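You operate a simulated robot arm through the tools that you are given. There is no shell and no other tool.

The job below is to be done with a simulated robot arm. You get a single attempt, and the scene is never put back.

JOB
Empty the kettle's old water into the jug, then refill it just past MIN from the carafe.
Fine: kettle on its base, lid shut, carafe back; leave it switched off. Set down upright: water carafe.
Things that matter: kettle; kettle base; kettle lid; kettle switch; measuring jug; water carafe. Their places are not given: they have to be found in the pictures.

It is judged by the outcome, as a careful person would: the job done as asked, and still so three seconds after it is handed in. It fails if anything else is knocked over, pushed out of place, dropped, spilled or broken. Lids that push on must go on centred and level and be pressed home; caps that screw on are set level and turned clockwise until they are tight.

ROBOT AND FRAMES
A 6-joint arm with a four-finger gripper, fixed in place. Base frame: the origin is at the foot of the arm, x ahead of it, y to its left, z up. Lengths are in cm, angles in degrees, forces in N, time in s.
Its first joint turns from -166.0 to 166.0 degrees. Payload 3.43 kg.
The tool frame sits at the grasp point between the pads (the TCP): z along the fingers, y along the line on which they close. The tips reach 3 cm beyond it. Largest opening 12 cm; the body of the gripper starts 8.5 cm behind the TCP.
Orientation is that of the tool frame in the base frame, as a unit quaternion [w, x, y, z]. With the fingers straight down and closing along the base's y, the tool's x points along the base's -x, its y along +y and its z along -z.

CONTROLS
- The arm moves only by the tool send_rows. Its arguments are lists of equal length, an entry for each row: "delta_pos": the shift along the tool's x, y, z in cm, a list of three; "rotation": the turn, a rotation vector about the tool's x, y, z in degrees, a list of three; "fingers": the finger opening in cm, from 0 to 12. In form: {"delta_pos": [[tx, ty, tz], ...], "rotation": [[wx, wy, wz], ...], "fingers": [fingers, ...]}. A call has 1 to 20 rows; each row shifts and turns the commanded pose from where the row before left it, along the tool's axes as they then stand. Rows are played at 5 a second. More than 5 cm and 8.6 degrees between two rows, or a gripper value outside its range, and nothing of the call is played. A pose out of reach is approached as far as the arm can. The call stops where the force on the tool passes 90 N (or 10 N more than at its start, if that is more) or the arm is blocked; 0.2 s more then pass. The fingers move at their own pace and stop on an object; they squeeze with about 38 N. The grip force told is the motor's: it shows also when the fingers shut on nothing. Time passes only in rows, and 0.2 s behind the last, so rows that do not move let the fingers close. The reply holds the time, the measured pose of the TCP, the force on the tool along the base axes, the opening and the grip force, in the units named above and with some noise, with the torque about the TCP (base axes, N m) and any sound that the robot's microphone picked up.
- Cameras (640 x 400 px; columns grow to the right, rows downward): "scene" is fixed at [40.08, 49.85, 172.25]; the picture's right is [0.55, -0.83, 0.00], its down [-0.82, -0.55, -0.18] and it looks along [0.15, 0.10, -0.98] (base axes); focal length 324 px, centre (320, 200). "wrist" rides on the gripper at [7.1, -1.7, -12.1] in the tool frame; the picture's right is [0.23, 0.97, 0.00], its down [-0.81, 0.19, -0.55] and it looks along [-0.54, 0.13, 0.83] (tool axes); focal length 275 px, centre (320, 200).
- get_image(camera): a new picture of that camera. The clock stands still meanwhile.
- probe_pixels(camera, pixels): there is no depth. For up to 12 entries [column, row, z] of the newest picture of that camera ("zoom" is the newest enlarged one), the place [x, y] in the base frame at which the ray of that pixel passes the height z, good to about 0.2 cm. The clock stands still meanwhile.
- zoom(camera, box): a new picture of the part [left, top, right, bottom] of that camera's present view, enlarged. The clock stands still meanwhile.
- sign_off(): hands the job in; it is judged then, once.

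Leave the gripper open and the arm clear of the work at the hand-in unless told otherwise.

The tools are called after "Call:" as a command line: name --argument value ..., lists and objects as JSON in quotes. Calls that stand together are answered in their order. send_rows: Moves the arm, as the interface text tells. Its arguments: {"type":"object","properties":{"delta_pos":{"type":"array"},"rotation":{"type":"array"},"fingers":{"type":"array"}},"required":["delta_pos","rotation","fingers"]} The other tools are called the same way: get_image (camera) takes a picture; probe_pixels (camera, pixels) gives the place at which the rays of pixels pass given heights; zoom (camera, box) takes an enlarged picture of a part of a camera's view; sign_off () hands the job in.

At the start:

```text
t: 0.0
tool_pos: [31.49, 50.64, 136.17]
orientation: [0.0, 0.0, 1.0, 0.002]
force: [-0.4, 0.9, -0.4]
ft_torque: [-0.01, 0.0, 0.0]
width: 12.0
finger_force: 0.1
```

scene: 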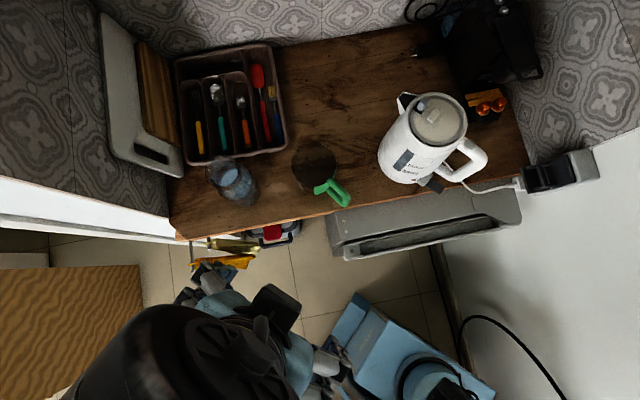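
wrist: 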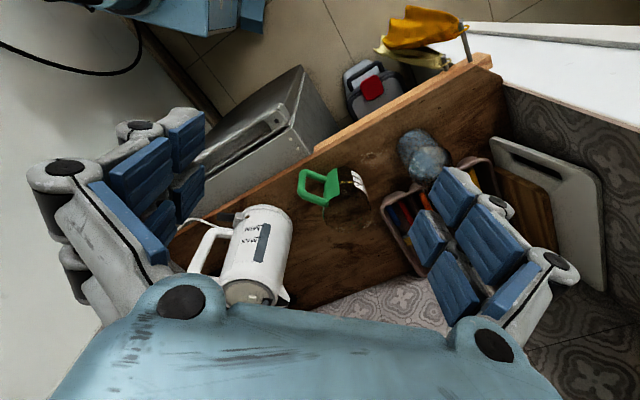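

I'll start by looking closer at the counter: kettle around (425,145), a glass jar or carafe around (232,182), and a green-handled jug around (320,170) in the scene picture.

Call:
zoom --camera "scene" --box '[360, 70, 520, 210]'

Call:
zoom --camera "scene" --box '[180, 110, 370, 240]'

Call:
zoom --camera "wrist" --box '[160, 100, 480, 310]'

```text
2.86 times, centred on (440, 140) of scene
```

zoom: 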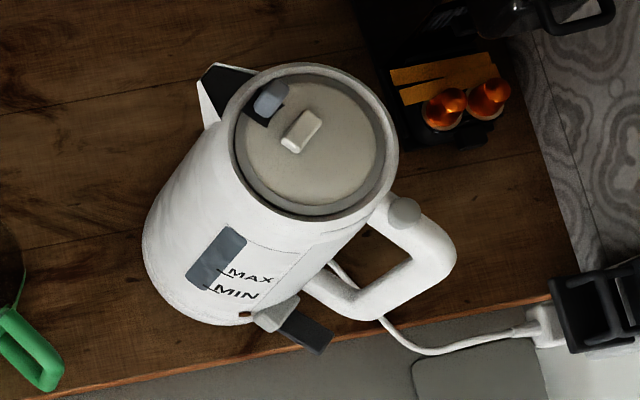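

```text
3.08 times, centred on (275, 175) of scene
```

zoom: 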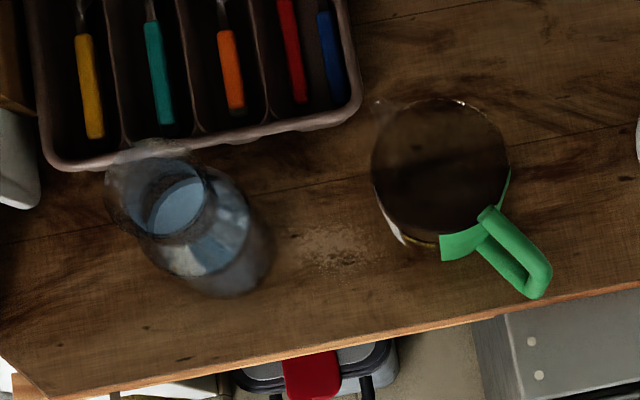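

```text
1.90 times, centred on (320, 205) of wrist
```

zoom: 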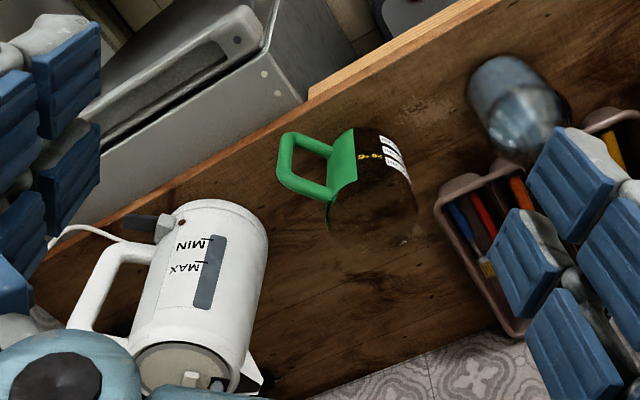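

The kettle, jug (green handle) and carafe (glass, water in it) are found. To get the counter height I'll cross-check the same points in both cameras: the counter's front corner at scene (180,238) / wrist (488,64), and the jug's handle end at scene (346,204) / wrist (301,187).

Call:
probe_pixels --camera "scene" --pixels '[[178, 238, 0], [178, 238, 40], [178, 238, 80], [346, 204, 0], [346, 204, 40], [346, 204, 80]]'

Call:
probe_pixels --camera "wrist" --pixels '[[488, 60, 0], [488, 60, 40], [488, 60, 80], [301, 187, 0], [301, 187, 40], [301, 187, 80]]'

```text
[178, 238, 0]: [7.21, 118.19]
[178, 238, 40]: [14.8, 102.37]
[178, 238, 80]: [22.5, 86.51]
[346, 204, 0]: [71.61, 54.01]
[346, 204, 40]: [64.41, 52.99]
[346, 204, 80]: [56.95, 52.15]
```

```text
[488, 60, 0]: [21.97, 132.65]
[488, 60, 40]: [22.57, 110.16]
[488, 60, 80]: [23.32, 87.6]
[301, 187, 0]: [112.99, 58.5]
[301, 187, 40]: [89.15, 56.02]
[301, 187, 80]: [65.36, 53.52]
```

The counter top comes out near z≈86. Now I'll probe the key points at a few heights: kettle lid knob, kettle rim, base, switch, jug rim, carafe neck.

Call:
probe_pixels --camera "scene" --pixels '[[178, 238, 86], [436, 116, 110], [436, 116, 114], [402, 179, 86], [434, 184, 89], [398, 95, 108], [487, 155, 100], [313, 165, 100], [313, 165, 86], [226, 172, 105], [238, 190, 86], [346, 204, 98]]'

Call:
probe_pixels --camera "wrist" --pixels '[[301, 187, 98], [301, 187, 95], [252, 303, 110], [252, 303, 114], [280, 215, 86], [236, 213, 89], [415, 140, 105], [430, 165, 86]]'

```text
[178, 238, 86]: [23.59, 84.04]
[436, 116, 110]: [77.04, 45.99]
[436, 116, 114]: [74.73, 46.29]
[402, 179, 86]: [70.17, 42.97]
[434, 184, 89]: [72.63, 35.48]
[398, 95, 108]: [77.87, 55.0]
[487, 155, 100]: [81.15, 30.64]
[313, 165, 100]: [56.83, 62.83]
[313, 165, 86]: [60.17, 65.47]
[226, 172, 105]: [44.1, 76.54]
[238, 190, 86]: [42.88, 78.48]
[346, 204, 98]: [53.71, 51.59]
```

```text
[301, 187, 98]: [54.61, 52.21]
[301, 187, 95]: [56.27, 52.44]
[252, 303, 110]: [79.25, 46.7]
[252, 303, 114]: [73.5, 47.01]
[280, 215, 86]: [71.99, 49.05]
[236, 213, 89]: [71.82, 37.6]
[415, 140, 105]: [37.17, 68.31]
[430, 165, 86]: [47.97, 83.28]
```

The counter runs diagonally and the kettle axis is near (75.5,46) with the handle on the −y side and the spout on the +y side; knob top is near z≈112. I'll pitch the gripper up 40° and bring the wrist camera closer to the kettle's gauge side.

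Call:
send_rows --delta_pos '[[0, 0, 0], [0, 0, 0], [0, 0, 0], [0, 0, 0], [0, 0, 0], [0.46, -1.08, 4.18], [0.46, -1.08, 4.18], [0.46, -1.08, 4.18], [0.46, -1.08, 4.18], [0.46, -1.08, 4.18], [0.46, -1.08, 4.18], [0.46, -1.08, 4.18], [0, 0, 0]]' --rotation '[[0, -8, 0], [0, -8, 0], [0, -8, 0], [0, -8, 0], [0, -8, 0], [0, 0, 0], [0, 0, 0], [0, 0, 0], [0, 0, 0], [0, 0, 0], [0, 0, 0], [0, 0, 0], [0, 0, 0]]' --fingers '[12, 12, 12, 12, 12, 12, 12, 12, 12, 12, 12, 12, 12]'

```text
t: 2.8
tool_pos: [46.52, 43.15, 112.32]
orientation: [0.347, 0.0, 0.938, 0.002]
force: [0.1, 0.0, -0.4]
ft_torque: [-0.01, 0.0, 0.0]
width: 12.01
finger_force: 0.1
```

The move went as planned. Now look through the wrist camera.

Call:
get_image --camera "wrist"

Call:
get_image --camera "scene"

```text
taken
```

wrist: 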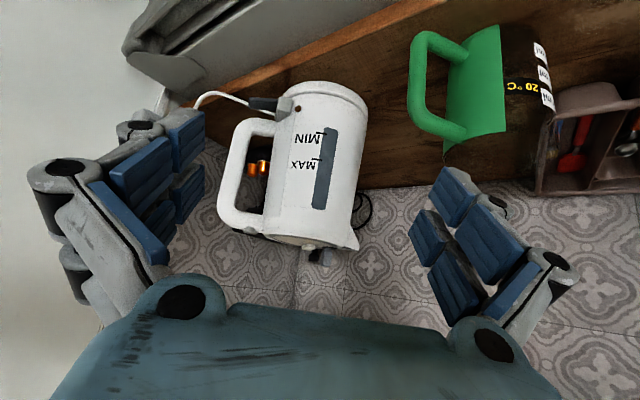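

```text
taken
```

scene: 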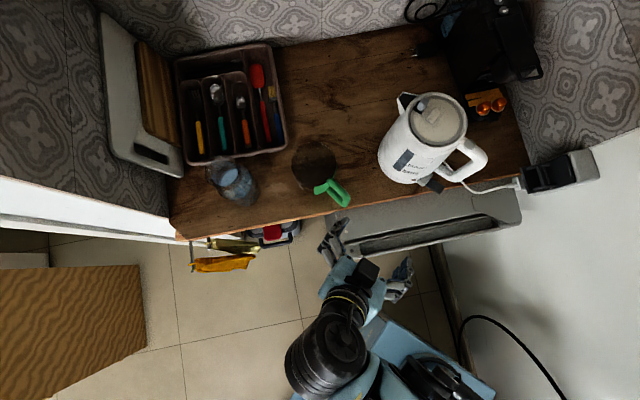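

Call:
zoom --camera "wrist" --box '[200, 70, 390, 270]'

Call:
zoom --camera "wrist" --box '[400, 20, 640, 190]'

Call:
zoom --camera "scene" --box '[190, 130, 270, 220]'

```text
2.00 times, centred on (295, 170) of wrist
```

zoom: 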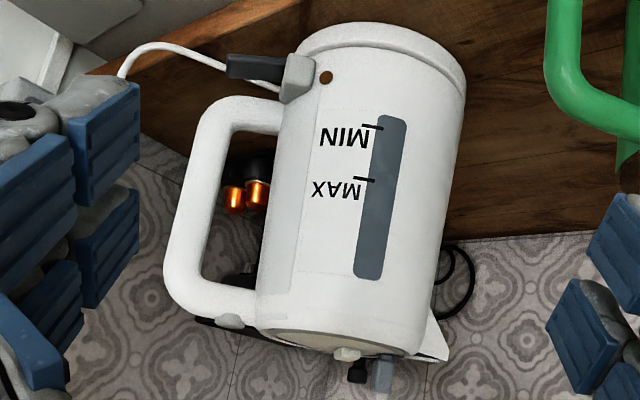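

```text
2.35 times, centred on (520, 105) of wrist
```

zoom: 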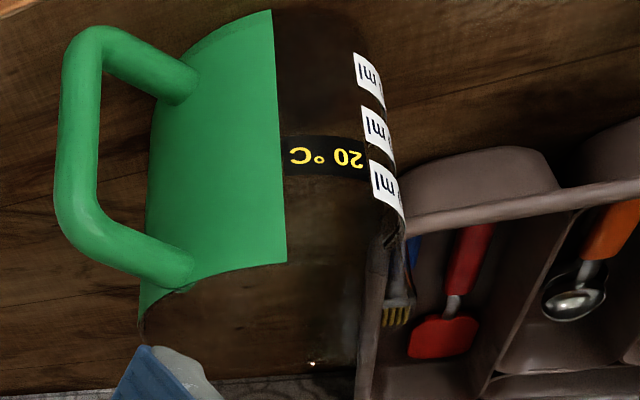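

```text
4.44 times, centred on (230, 175) of scene
```

zoom: 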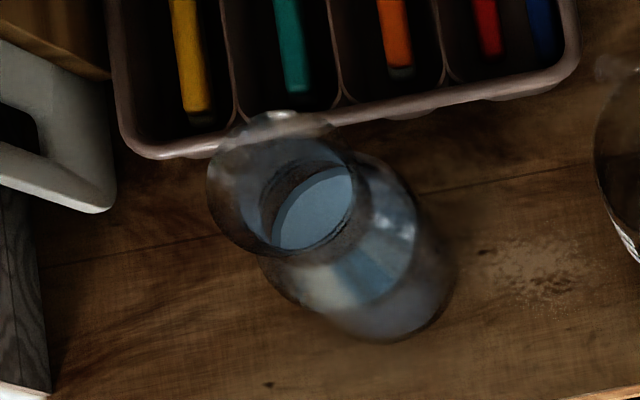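

The gauge window (zoom (380,195)) looks uniform; I'll zoom more to look for a water line, and at the lid/handle top and switch.

Call:
zoom --camera "wrist" --box '[290, 120, 350, 215]'

Call:
zoom --camera "wrist" --box '[240, 210, 370, 275]'

Call:
zoom --camera "wrist" --box '[230, 80, 320, 140]'

Call:
zoom --camera "scene" --box '[390, 85, 490, 195]'

```text
4.21 times, centred on (320, 168) of wrist
```

zoom: 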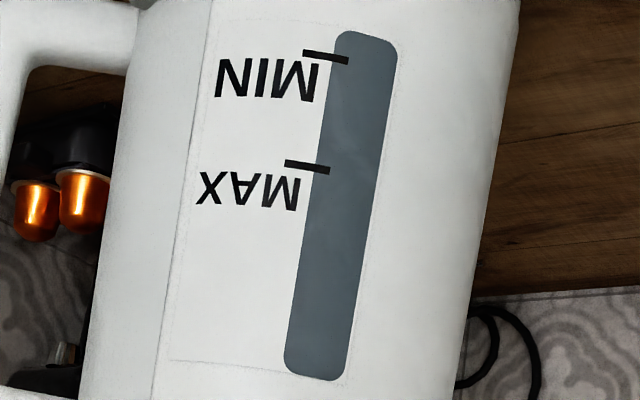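

```text
4.92 times, centred on (305, 242) of wrist
```

zoom: 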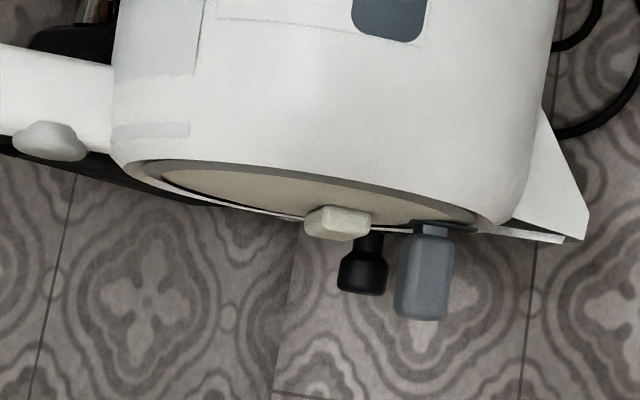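

```text
6.67 times, centred on (275, 110) of wrist
```

zoom: 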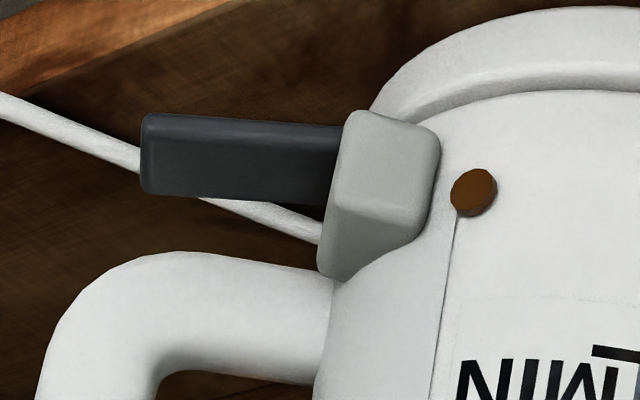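

```text
3.64 times, centred on (440, 140) of scene
```

zoom: 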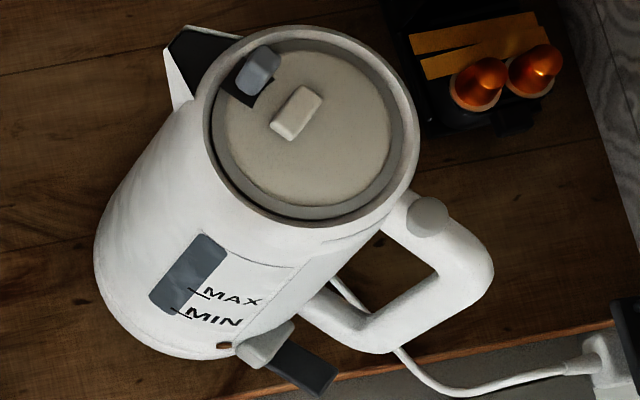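

The gauge window shows no clear line from here. I'll move the camera nearer to the gauge (about 13 cm forward, staying clear of kettle and jug handle).

Call:
send_rows --delta_pos '[[-1.2, -0.75, 3], [-1.2, -0.75, 3], [-1.2, -0.75, 3], [-1.2, -0.75, 3], [0, 0, 0]]' --rotation '[[0, 0, 0], [0, 0, 0], [0, 0, 0], [0, 0, 0], [0, 0, 0]]' --fingers '[12, 12, 12, 12, 12]'

Call:
get_image --camera "wrist"

```text
t: 4.0
tool_pos: [58.07, 40.04, 106.28]
orientation: [0.347, 0.0, 0.938, 0.002]
force: [0.0, 0.6, 0.1]
ft_torque: [-0.01, 0.02, 0.01]
width: 12.01
finger_force: 0.0
```

```text
taken
```

wrist: 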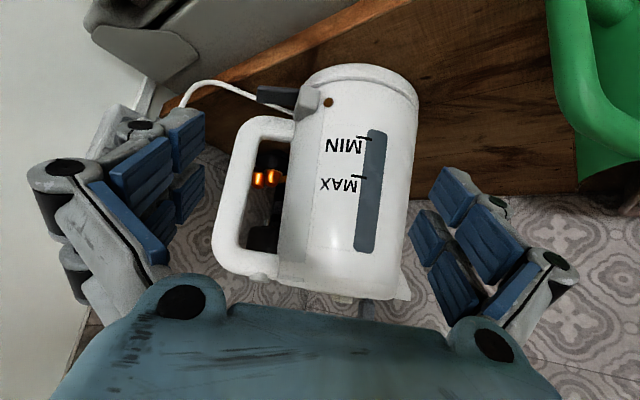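

Call:
zoom --camera "wrist" --box '[310, 115, 420, 265]'

Call:
zoom --camera "wrist" --box '[350, 125, 395, 180]'

Call:
zoom --camera "wrist" --box '[350, 180, 395, 260]'

Call:
zoom --camera "wrist" --box '[240, 70, 350, 130]'

```text
2.67 times, centred on (365, 190) of wrist
```

zoom: 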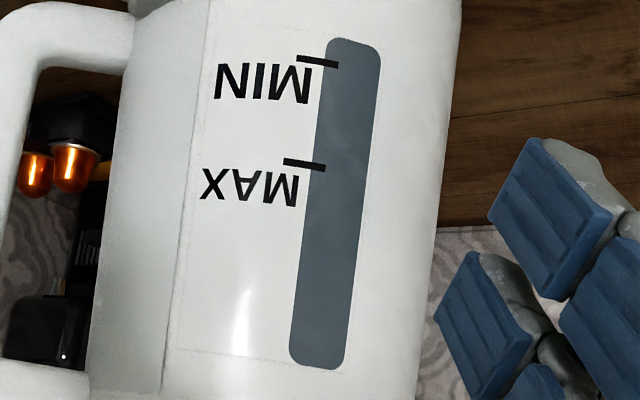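

```text
7.27 times, centred on (372, 152) of wrist
```

zoom: 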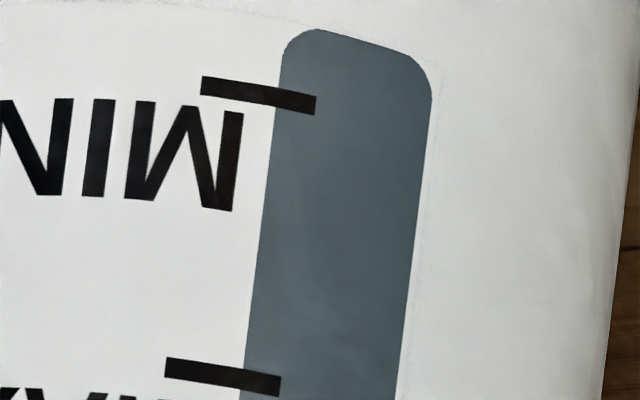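

```text
5.00 times, centred on (372, 220) of wrist
```

zoom: 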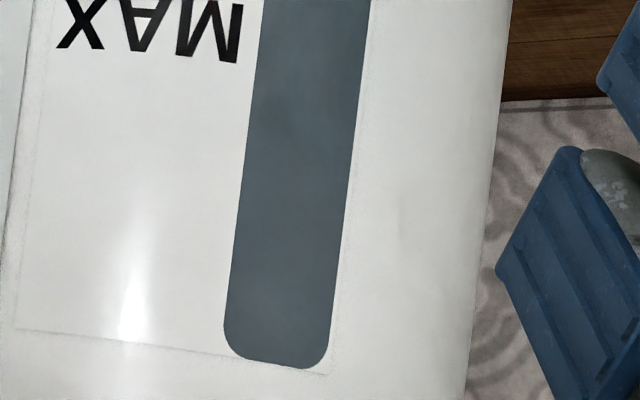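

```text
5.82 times, centred on (295, 100) of wrist
```

zoom: 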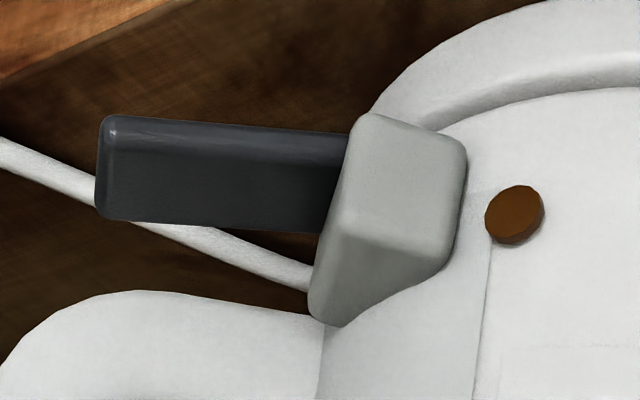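

The window is one opaque colour with no visible line, so the level may have to be judged by weight or by looking inside. The LED dot is dark (off). Next I raise up, level the gripper and look at the lid from above.

Call:
send_rows --delta_pos '[[-2.9, 0, -3.5], [-2.9, 0, -3.5], [-2.9, 0, -3.5], [-2.9, 0, -3.5], [0, 0, 0], [0, 0, 0], [0, 0, 0], [0, 0, 0], [0, 0, 0], [-4, 2, 0], [-4, 2, 0], [0, 0, 0]]' --rotation '[[0, 0, 0], [0, 0, 0], [0, 0, 0], [0, 0, 0], [0, 8, 0], [0, 8, 0], [0, 8, 0], [0, 8, 0], [0, 8, 0], [0, 0, 0], [0, 0, 0], [0, 0, 0]]' --fingers '[12, 12, 12, 12, 12, 12, 12, 12, 12, 12, 12, 12]'

Call:
get_image --camera "wrist"

Call:
zoom --camera "wrist" --box '[210, 100, 410, 225]'

```text
t: 6.6
tool_pos: [65.78, 44.18, 124.52]
orientation: [0.005, 0.0, 1.0, 0.003]
force: [-0.9, 0.4, 0.8]
ft_torque: [0.01, -0.02, 0.03]
width: 12.0
finger_force: 0.0
```

```text
taken
```

wrist: 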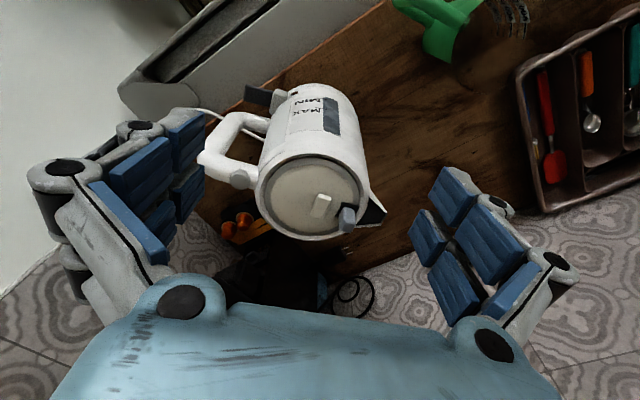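

```text
3.20 times, centred on (310, 162) of wrist
```

zoom: 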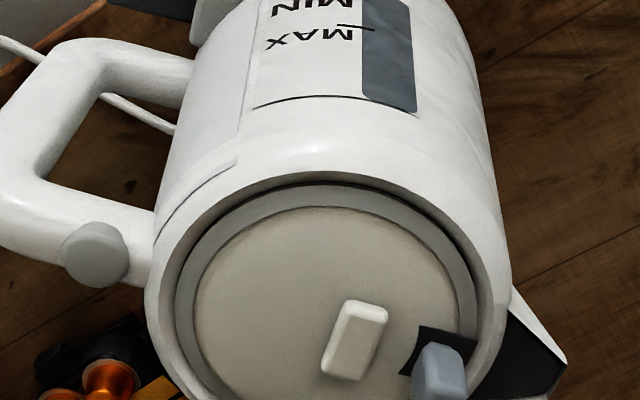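

The lid is a recessed disc with a white block, a grey tab in a black slot beside the spout, and a round button on the handle top. I'll look from nearer and from a different side: rotate the gripper about vertical by 90° so the camera looks from the spout side.

Call:
send_rows --delta_pos '[[-2, 1, -1], [-2, 1, -1], [0, 1, 0], [0, 0, 0], [0, 0, 0], [0, 0, 0], [0, 0, 0], [0, 0, 0], [0, 0, 0], [0, 0, 0], [0, 0, 0], [0, 0, 0], [0, 0, 0]]' --rotation '[[0, 0, 0], [0, 0, 0], [0, 0, 8.5], [0, 0, 8.5], [0, 0, 8.5], [0, 0, 8.5], [0, 0, 8.5], [0, 0, 8.5], [0, 0, 8.5], [0, 0, 8.5], [0, 0, 8.5], [0, 0, 8.5], [0, 0, 0]]' --fingers '[12, 12, 12, 12, 12, 12, 12, 12, 12, 12, 12, 12, 12]'

Call:
get_image --camera "wrist"

```text
t: 9.4
tool_pos: [69.57, 47.17, 126.52]
orientation: [0.002, 0.676, 0.737, 0.005]
force: [-0.2, -0.4, -0.3]
ft_torque: [0.02, 0.0, 0.0]
width: 12.0
finger_force: 0.1
```

```text
taken
```

wrist: 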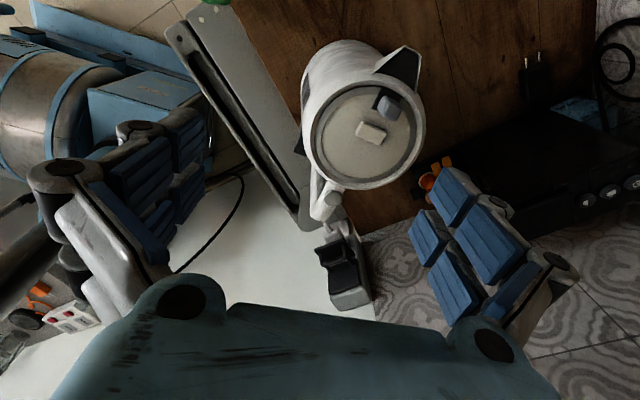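

Call:
zoom --camera "wrist" --box '[290, 30, 450, 210]'

Call:
zoom --camera "wrist" --box '[340, 75, 430, 155]'

```text
2.22 times, centred on (370, 120) of wrist
```

zoom: 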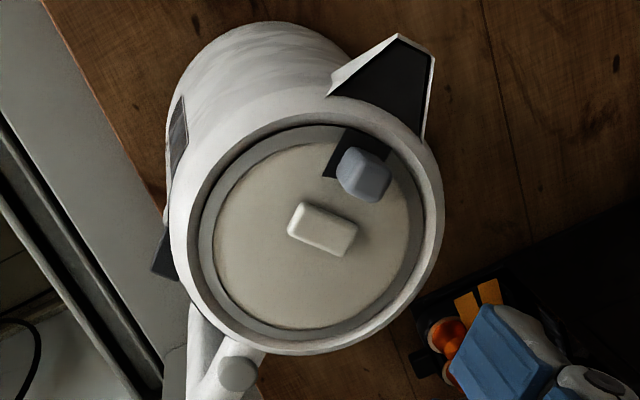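

```text
5.00 times, centred on (385, 115) of wrist
```

zoom: 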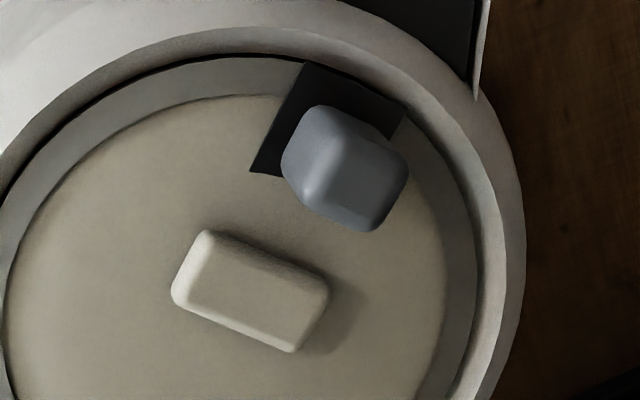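

I see the lid disc with the white block, the grey tab in its slot next to the spout, and the button on the handle root. I'll triangulate these points with both cameras.

Call:
probe_pixels --camera "wrist" --pixels '[[371, 132.6, 106], [371, 132.6, 112], [390, 108.7, 106], [390, 108.7, 112], [333, 198, 100], [333, 198, 110], [407.4, 45.7, 100], [407.4, 45.7, 110], [421.8, 54.7, 100], [421.8, 54.7, 110]]'

Call:
probe_pixels --camera "scene" --pixels '[[433.7, 111, 106], [433.7, 111, 112], [423, 104.6, 106], [423, 104.6, 112], [469.7, 144, 100], [469.7, 144, 110], [398, 95, 100], [398, 95, 110], [486.7, 158, 90], [486.7, 158, 110], [452, 181, 90], [452, 181, 110]]'

Call:
zoom --camera "scene" --box '[370, 80, 500, 200]'

```text
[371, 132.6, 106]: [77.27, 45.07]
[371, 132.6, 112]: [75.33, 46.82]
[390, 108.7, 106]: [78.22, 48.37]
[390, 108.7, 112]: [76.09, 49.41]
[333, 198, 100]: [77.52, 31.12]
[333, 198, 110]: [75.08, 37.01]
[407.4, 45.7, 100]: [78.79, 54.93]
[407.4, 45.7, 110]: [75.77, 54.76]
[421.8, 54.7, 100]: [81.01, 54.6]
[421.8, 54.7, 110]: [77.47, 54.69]
```

```text
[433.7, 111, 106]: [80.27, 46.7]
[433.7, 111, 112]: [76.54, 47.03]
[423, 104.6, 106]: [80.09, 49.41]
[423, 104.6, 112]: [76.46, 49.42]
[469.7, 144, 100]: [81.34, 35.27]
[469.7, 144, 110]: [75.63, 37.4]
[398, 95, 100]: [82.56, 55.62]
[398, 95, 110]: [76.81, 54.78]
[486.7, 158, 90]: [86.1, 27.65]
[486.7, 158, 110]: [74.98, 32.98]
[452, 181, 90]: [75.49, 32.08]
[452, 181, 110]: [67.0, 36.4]
```

```text
3.33 times, centred on (435, 140) of scene
```

zoom: 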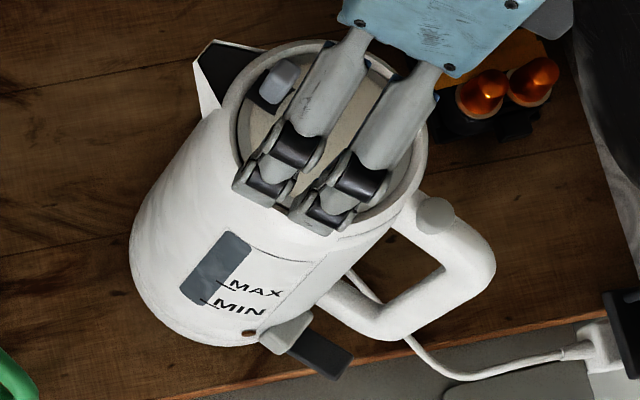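

The kettle's handle spans roughly y≈32–35, z≈92–109 in the plane x≈75. I need to know where the white wall on the right is before reaching around to the handle side, so I'll probe its foot and the counter's right end.

Call:
probe_pixels --camera "scene" --pixels '[[436, 250, 0], [470, 395, 0], [527, 150, 86], [520, 205, 86], [515, 195, 70], [560, 172, 90], [600, 165, 100], [545, 190, 100], [340, 245, 86], [520, 215, 60]]'

Call:
get_image --camera "scene"

```text
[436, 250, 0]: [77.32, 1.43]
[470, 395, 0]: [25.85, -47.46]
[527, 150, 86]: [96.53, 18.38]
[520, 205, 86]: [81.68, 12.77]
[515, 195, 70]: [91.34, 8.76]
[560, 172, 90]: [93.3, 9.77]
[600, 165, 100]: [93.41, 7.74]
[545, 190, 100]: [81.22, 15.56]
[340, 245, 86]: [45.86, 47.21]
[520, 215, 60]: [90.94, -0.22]
```

```text
taken
```

scene: 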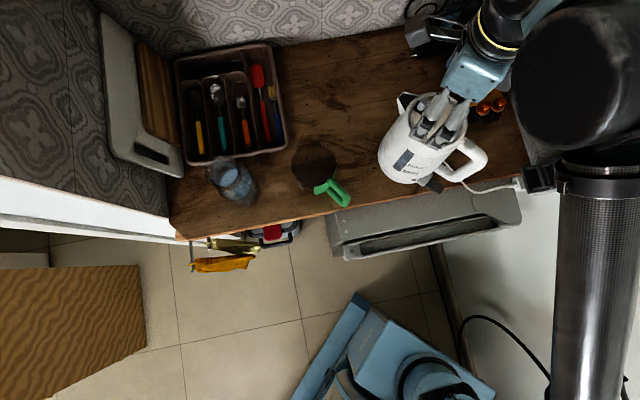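

The arm has swung round; the white wall runs along x−y≈76, about 24 cm from the handle. I'll approach the handle diagonally from the robot side (heading 45°, parallel to the wall). First step: move away from the kettle at height and turn 50° about vertical.

Call:
send_rows --delta_pos '[[-4.05, -1.96, 0], [-4.05, -1.96, 0], [-4.05, -1.96, 0], [-4.05, -1.96, 0], [-4.05, -1.96, 0], [-4.05, -1.96, 0], [0, 0, 0], [0, 0, 0], [0, 0, 0], [0, 0, 0], [0, 0, 0], [0, 0, 0], [0, 0, 0]]' --rotation '[[0, 0, 0], [0, 0, 0], [0, 0, 0], [0, 0, 0], [0, 0, 0], [0, 0, 0], [0, 0, 8.3], [0, 0, 8.3], [0, 0, 8.3], [0, 0, 8.3], [0, 0, 8.3], [0, 0, 8.3], [0, 0, 0]]' --fingers '[12, 12, 12, 12, 12, 12, 12, 12, 12, 12, 12, 12, 12]'

Call:
get_image --camera "scene"

```text
t: 12.2
tool_pos: [60.14, 21.83, 126.38]
orientation: [0.0, 0.923, 0.384, 0.006]
force: [-1.6, -0.4, -1.0]
ft_torque: [-0.06, -0.01, -0.01]
width: 12.0
finger_force: 0.1
```

```text
taken
```

scene: 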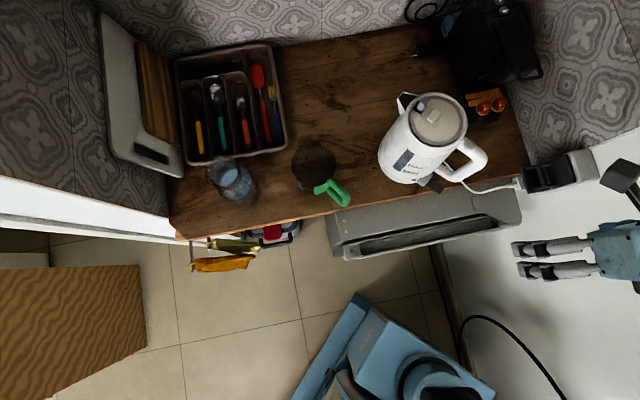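

The turn is right (heading 45°). Now pitch the gripper 60° so it points 30° below horizontal toward the handle.

Call:
send_rows --delta_pos '[[0, 0, 0], [0, 0, 0], [0, 0, 0], [0, 0, 0], [0, 0, 0], [0, 0, 0], [0, 0, 0], [0, 0, 0]]' --rotation '[[0, 8.5, 0], [0, 8.5, 0], [0, 8.5, 0], [0, 8.5, 0], [0, 8.5, 0], [0, 8.5, 0], [0, 8.5, 0], [0, 0, 0]]' --fingers '[12, 12, 12, 12, 12, 12, 12, 12]'

Call:
get_image --camera "wrist"

Call:
get_image --camera "scene"

```text
t: 14.0
tool_pos: [60.02, 21.95, 126.46]
orientation: [-0.191, 0.798, 0.335, 0.463]
force: [0.5, -0.1, 0.0]
ft_torque: [0.02, -0.04, -0.01]
width: 11.99
finger_force: 0.1
```

```text
taken
```

wrist: 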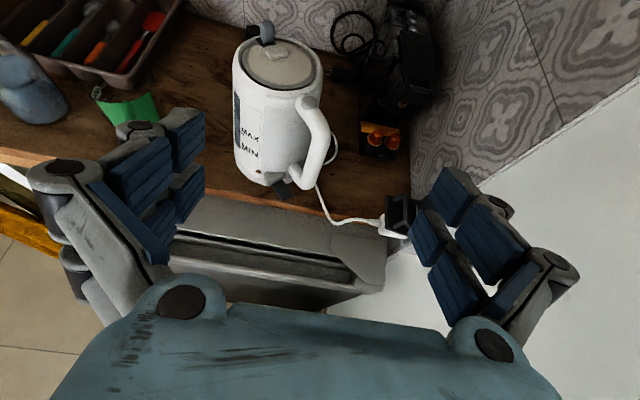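

```text
taken
```

scene: 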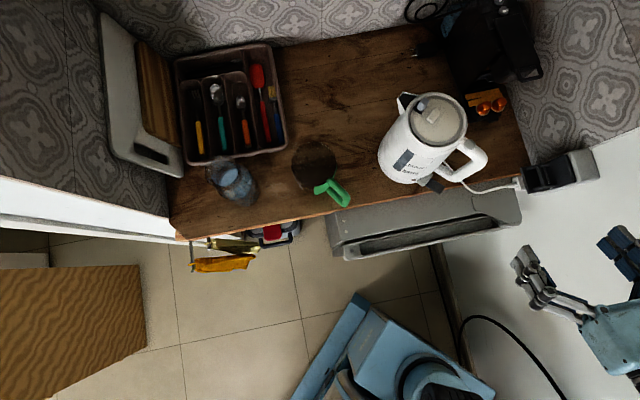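

Now the picture is upright. I'll zoom in on the kettle handle, lid and switch from this side.

Call:
zoom --camera "wrist" --box '[220, 15, 350, 210]'

Call:
zoom --camera "wrist" --box '[230, 15, 330, 95]'

Call:
zoom --camera "wrist" --box '[235, 90, 345, 205]'

```text
2.05 times, centred on (285, 112) of wrist
```

zoom: 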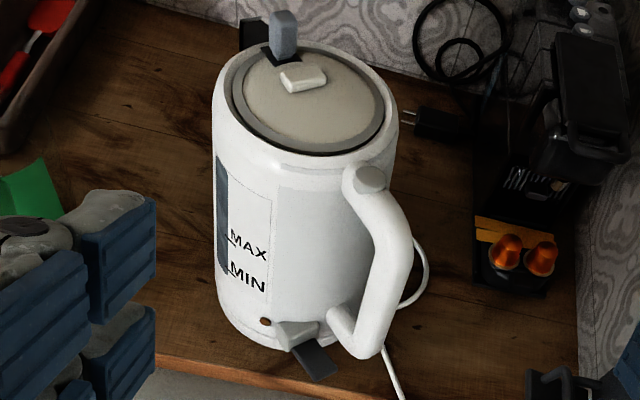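

```text
5.00 times, centred on (280, 55) of wrist
```

zoom: 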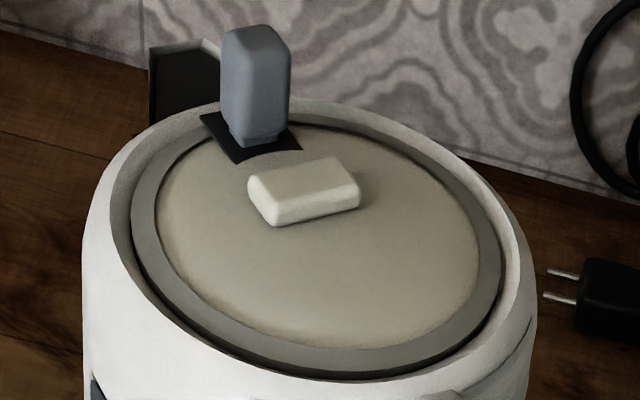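

```text
3.48 times, centred on (290, 148) of wrist
```

zoom: 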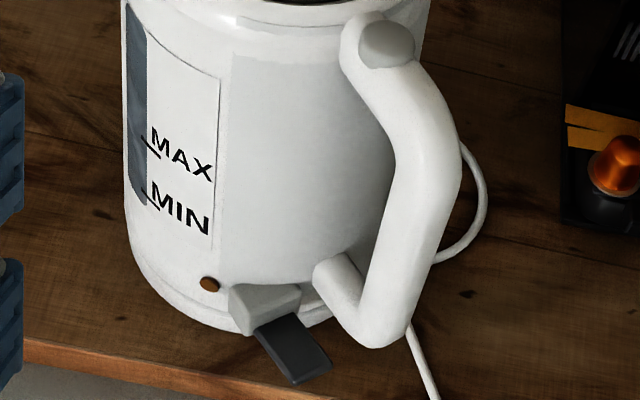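

The handle's vertical bar is clear: its middle is at wrist (320,148), top bend near (318,113), bottom near (304,183). I'll probe those at likely heights to fix the grip point.

Call:
probe_pixels --camera "wrist" --pixels '[[320, 148, 98], [320, 148, 104], [310, 148, 101], [331, 148, 101], [305, 110, 106], [305, 110, 112], [316, 175, 92], [316, 175, 97], [269, 178, 89], [267, 31, 112], [267, 31, 116], [287, 52, 111]]'

```text
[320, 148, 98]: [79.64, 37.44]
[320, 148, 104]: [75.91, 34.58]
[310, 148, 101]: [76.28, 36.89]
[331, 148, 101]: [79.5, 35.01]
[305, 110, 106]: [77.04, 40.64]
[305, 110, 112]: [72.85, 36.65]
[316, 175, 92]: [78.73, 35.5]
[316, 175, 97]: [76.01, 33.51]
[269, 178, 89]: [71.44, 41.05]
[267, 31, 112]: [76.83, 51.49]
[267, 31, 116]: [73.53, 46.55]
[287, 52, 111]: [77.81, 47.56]
```

Call:
probe_pixels --camera "scene" --pixels '[[466.5, 167, 98], [466.5, 167, 102], [466.5, 167, 106], [452, 175, 94], [452, 175, 98], [480, 160, 104], [480, 160, 108]]'

Call:
zoom --camera "scene" --box '[430, 125, 500, 200]'

```text
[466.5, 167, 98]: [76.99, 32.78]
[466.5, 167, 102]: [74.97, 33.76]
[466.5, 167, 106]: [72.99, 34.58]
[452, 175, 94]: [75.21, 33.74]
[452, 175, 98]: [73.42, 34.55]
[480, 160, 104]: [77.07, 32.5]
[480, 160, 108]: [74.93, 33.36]
```

```text
5.33 times, centred on (465, 162) of scene
```

zoom: 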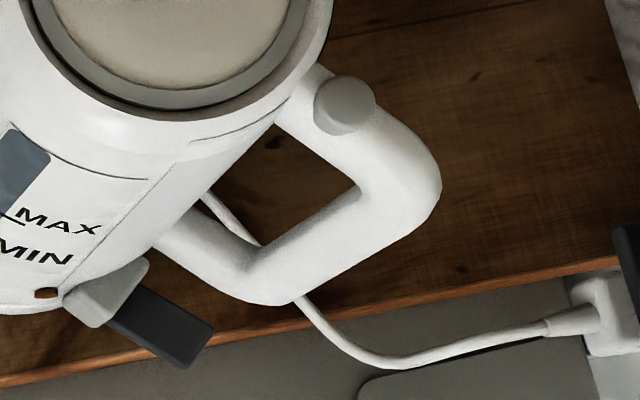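

The bar axis comes out at about (75.2, 33.8) with ~2.8 cm diameter, so I'll grip at z≈101.5. Moving to a pre-grasp point 12 cm back along the approach line, fingers narrowing to 5 cm.

Call:
send_rows --delta_pos '[[-2.36, 0.48, 3.42], [-2.36, 0.48, 3.42], [-2.36, 0.48, 3.42], [-2.36, 0.48, 3.42], [-2.36, 0.48, 3.42], [0, 0, 0]]' --rotation '[[0, 0, 0], [0, 0, 0], [0, 0, 0], [0, 0, 0], [0, 0, 0], [0, 0, 0]]' --fingers '[12, 10, 8, 6, 5, 5]'

Call:
get_image --camera "wrist"

Call:
zoom --camera "scene" --box '[400, 100, 560, 220]'

```text
t: 15.4
tool_pos: [68.21, 26.45, 107.68]
orientation: [-0.191, 0.798, 0.334, 0.463]
force: [0.3, 0.5, -1.1]
ft_torque: [-0.01, 0.0, 0.02]
width: 5.0
finger_force: 0.2
```

```text
taken
```

wrist: 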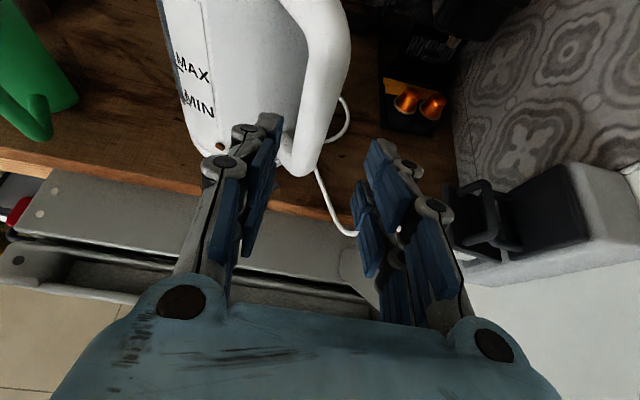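

```text
3.33 times, centred on (480, 160) of scene
```

zoom: 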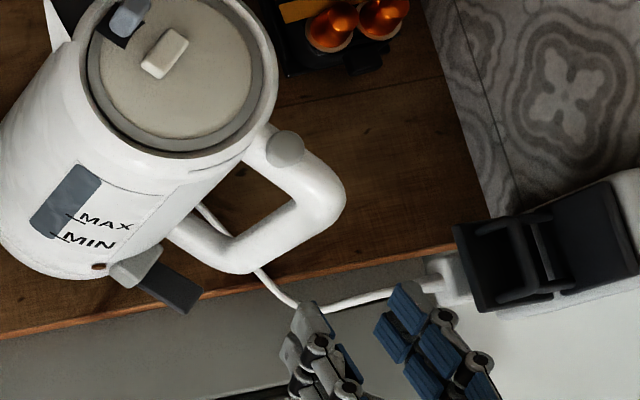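

The bar is centred on the approach line (TCP projects to (320,189), target 12 cm ahead to (320,118), where the bar is). Advance 7 cm, then check.

Call:
send_rows --delta_pos '[[0, 0, 2.4], [0, 0, 2.4], [0, 0, 2.2], [0, 0, 0]]' --rotation '[[0, 0, 0], [0, 0, 0], [0, 0, 0], [0, 0, 0]]' --fingers '[5.4, 5.4, 5.4, 5.4]'

Call:
get_image --camera "wrist"

Call:
zoom --camera "scene" --box '[400, 100, 560, 220]'

```text
t: 16.4
tool_pos: [72.48, 30.91, 104.13]
orientation: [-0.191, 0.798, 0.334, 0.463]
force: [0.4, -0.7, 0.2]
ft_torque: [-0.03, -0.03, 0.02]
width: 5.41
finger_force: 0.1
```

```text
taken
```

wrist: 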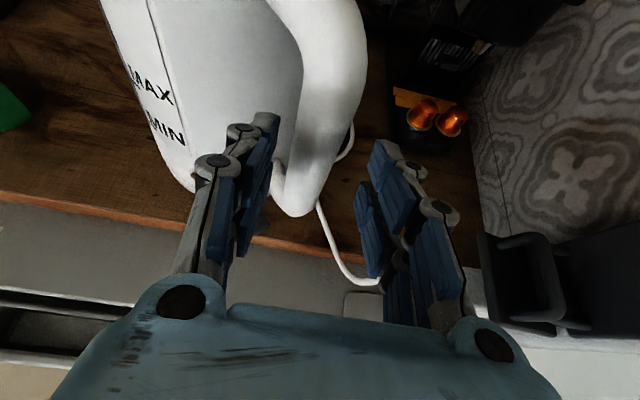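

```text
3.33 times, centred on (480, 160) of scene
```

zoom: 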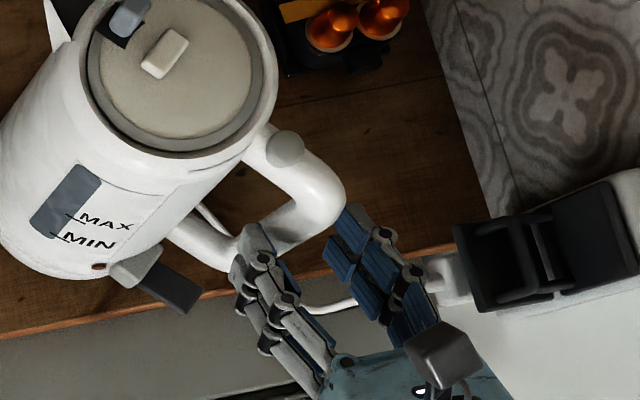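

Fingers straddle the bar correctly. Advance the last 4.4 cm slowly.

Call:
send_rows --delta_pos '[[0, 0, 1.1], [0, 0, 1.1], [0, 0, 1.1], [0, 0, 1.1], [0, 0, 0]]' --rotation '[[0, 0, 0], [0, 0, 0], [0, 0, 0], [0, 0, 0], [0, 0, 0]]' --fingers '[5.4, 5.4, 5.4, 5.4, 5.4]'

Call:
get_image --camera "wrist"

Call:
zoom --camera "scene" --box '[400, 100, 560, 220]'

```text
t: 17.6
tool_pos: [75.17, 33.62, 101.92]
orientation: [-0.192, 0.798, 0.335, 0.462]
force: [0.8, -1.3, -0.2]
ft_torque: [0.07, 0.04, -0.08]
width: 5.34
finger_force: 0.1
```

```text
taken
```

wrist: 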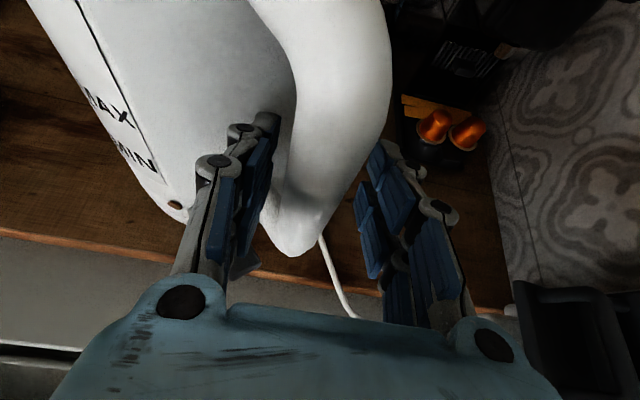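

```text
3.33 times, centred on (480, 160) of scene
```

zoom: 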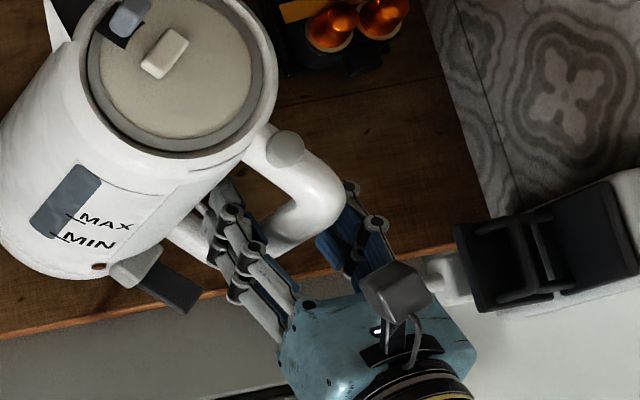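

The bar sits between the pads, centred, with almost no contact force. Close the fingers on it.

Call:
send_rows --delta_pos '[[0, 0, 0], [0, 0, 0], [0, 0, 0], [0, 0, 0]]' --rotation '[[0, 0, 0], [0, 0, 0], [0, 0, 0], [0, 0, 0]]' --fingers '[4, 2.5, 0, 0]'

Call:
zoom --camera "scene" --box '[400, 100, 560, 220]'

```text
t: 18.6
tool_pos: [75.17, 33.64, 101.98]
orientation: [-0.192, 0.798, 0.335, 0.463]
force: [0.2, 2.5, 0.4]
ft_torque: [-0.01, 0.01, -0.04]
width: 2.06
finger_force: 38.3
```

```text
3.33 times, centred on (480, 160) of scene
```

zoom: 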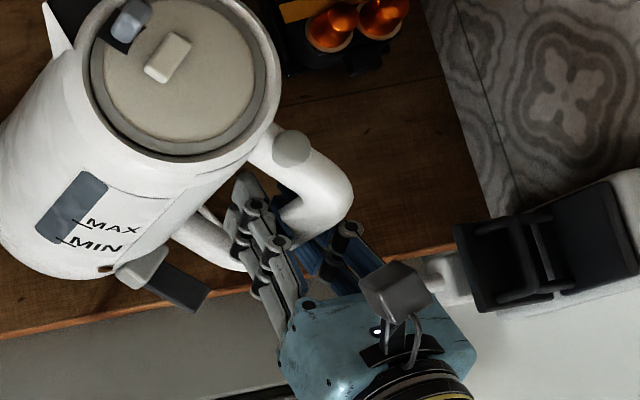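

Gripped (width 2.06, 38 N); the kettle shifted by only ~2 mm. Test lift of 1.5 cm straight up, reading the weight.

Call:
send_rows --delta_pos '[[0.43, 0, -0.253], [0.43, 0, -0.253], [0.43, 0, -0.253], [0, 0, 0], [0, 0, 0]]' --rotation '[[0, 0, 0], [0, 0, 0], [0, 0, 0], [0, 0, 0], [0, 0, 0]]' --fingers '[0, 0, 0, 0, 0]'

Call:
zoom --camera "scene" --box '[400, 100, 560, 220]'

Call:
get_image --camera "wrist"

```text
t: 19.8
tool_pos: [75.17, 33.56, 103.26]
orientation: [-0.192, 0.798, 0.335, 0.462]
force: [-0.1, -0.5, -6.1]
ft_torque: [-0.79, 0.01, -0.03]
width: 2.04
finger_force: 38.2
```

```text
3.33 times, centred on (480, 160) of scene
```

zoom: 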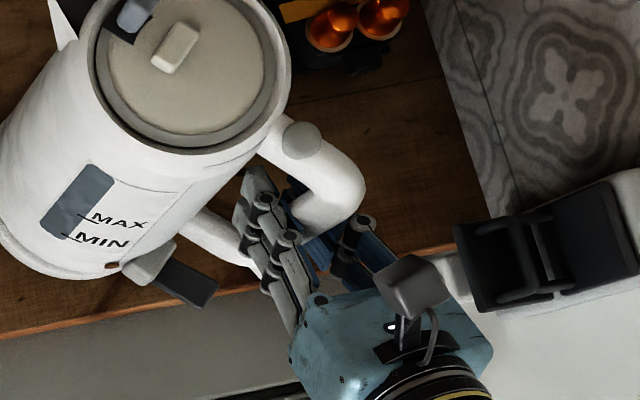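

```text
taken
```

wrist: 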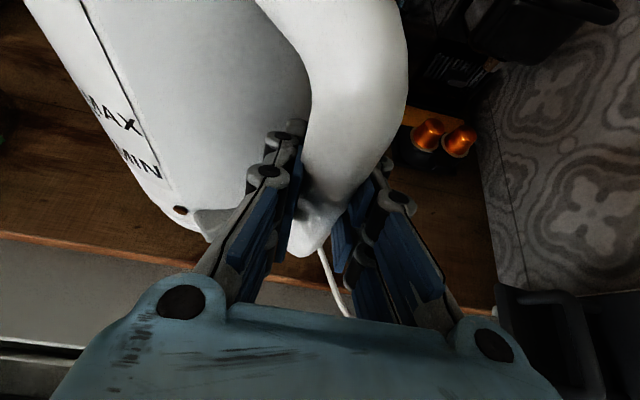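

The tool now carries 6.1 N with 0.79 N·m, i.e. the load acts ~13 cm ahead of the grip, right at the kettle's axis — so it looks fully carried. Lift another 4 cm and check that it doesn't sag.

Call:
send_rows --delta_pos '[[0.86, 0, -0.507], [0.86, 0, -0.507], [0.86, 0, -0.507], [0.86, 0, -0.507], [0, 0, 0], [0, 0, 0]]' --rotation '[[0, 0, 0], [0, 0, 0], [0, 0, 0], [0, 0, 0], [0, 0, 0], [0, 0, 0]]' --fingers '[0, 0, 0, 0, 0, 0]'

Call:
get_image --camera "scene"

Call:
get_image --camera "wrist"

```text
t: 21.2
tool_pos: [75.02, 33.5, 107.54]
orientation: [-0.192, 0.798, 0.335, 0.463]
force: [-0.1, -0.5, -6.7]
ft_torque: [-0.72, -0.02, 0.01]
width: 2.03
finger_force: 38.3
```

```text
taken
```

scene: 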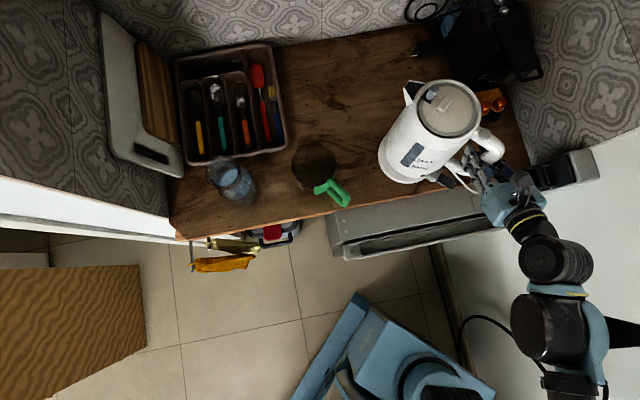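

```text
taken
```

wrist: 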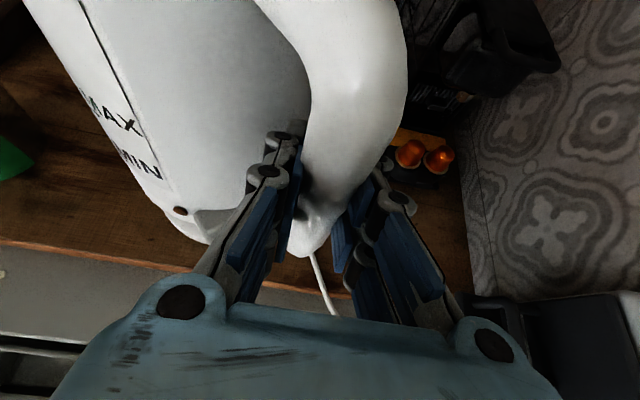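

It's held steadily (no sag, 6.5 N). Check whether the base stayed on the counter.

Call:
zoom --camera "scene" --box '[370, 70, 520, 210]'

Call:
zoom --camera "wrist" --box '[60, 80, 360, 300]'

```text
2.86 times, centred on (445, 140) of scene
```

zoom: 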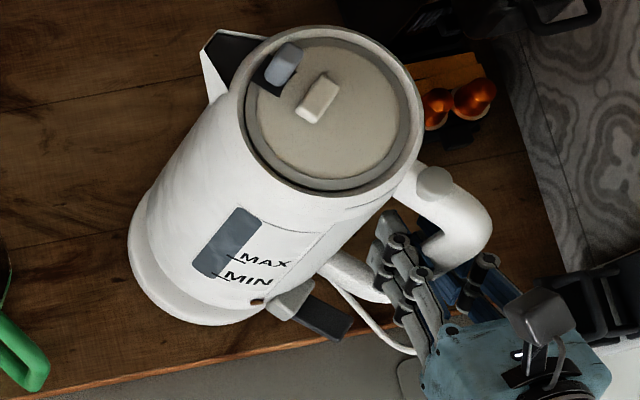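

```text
1.82 times, centred on (210, 190) of wrist
```

zoom: 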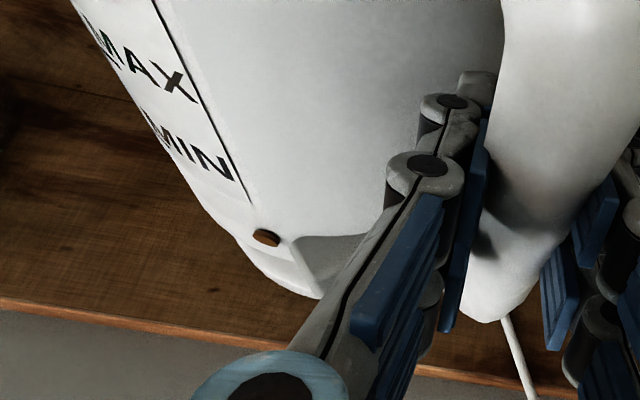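

The base stayed put and the switch came up with the kettle. I'll look closely at the gauge window from the scene camera – it seems to have two tones.

Call:
zoom --camera "scene" --box '[405, 135, 455, 175]'

```text
10.00 times, centred on (430, 155) of scene
```

zoom: 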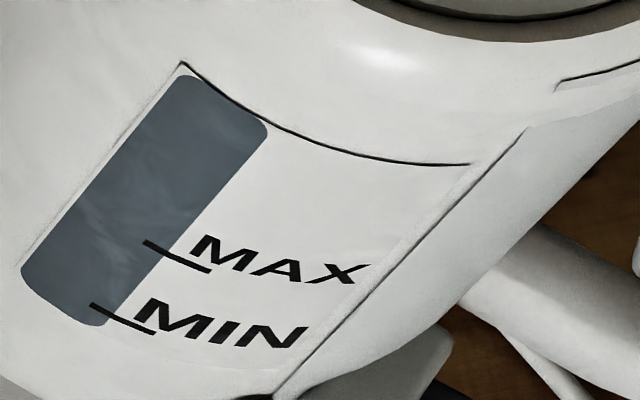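

The base is still in place and the gauge window is uniformly tinted, so it isn't telling a level. Before pouring, I'll measure the jug's mouth in the scene view.

Call:
zoom --camera "scene" --box '[275, 125, 365, 215]'

```text
4.44 times, centred on (320, 170) of scene
```

zoom: 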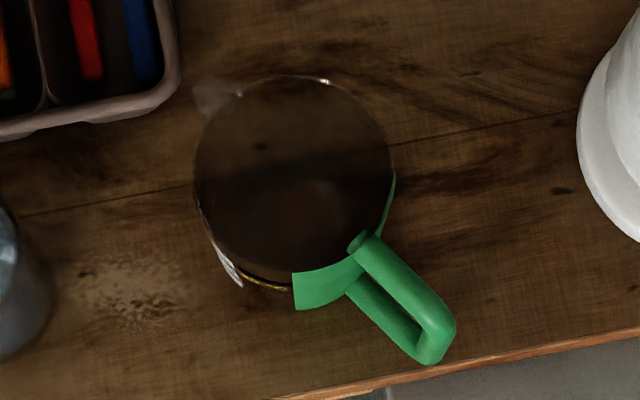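

Call:
probe_pixels --camera "scene" --pixels '[[313.9, 164.4, 100], [313.9, 164.4, 103], [313.9, 164.4, 105], [404, 85, 117], [438, 101, 118]]'

```text
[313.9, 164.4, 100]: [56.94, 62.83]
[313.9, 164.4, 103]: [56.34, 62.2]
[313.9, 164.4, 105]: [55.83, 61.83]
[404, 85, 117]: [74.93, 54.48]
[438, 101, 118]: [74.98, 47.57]
```

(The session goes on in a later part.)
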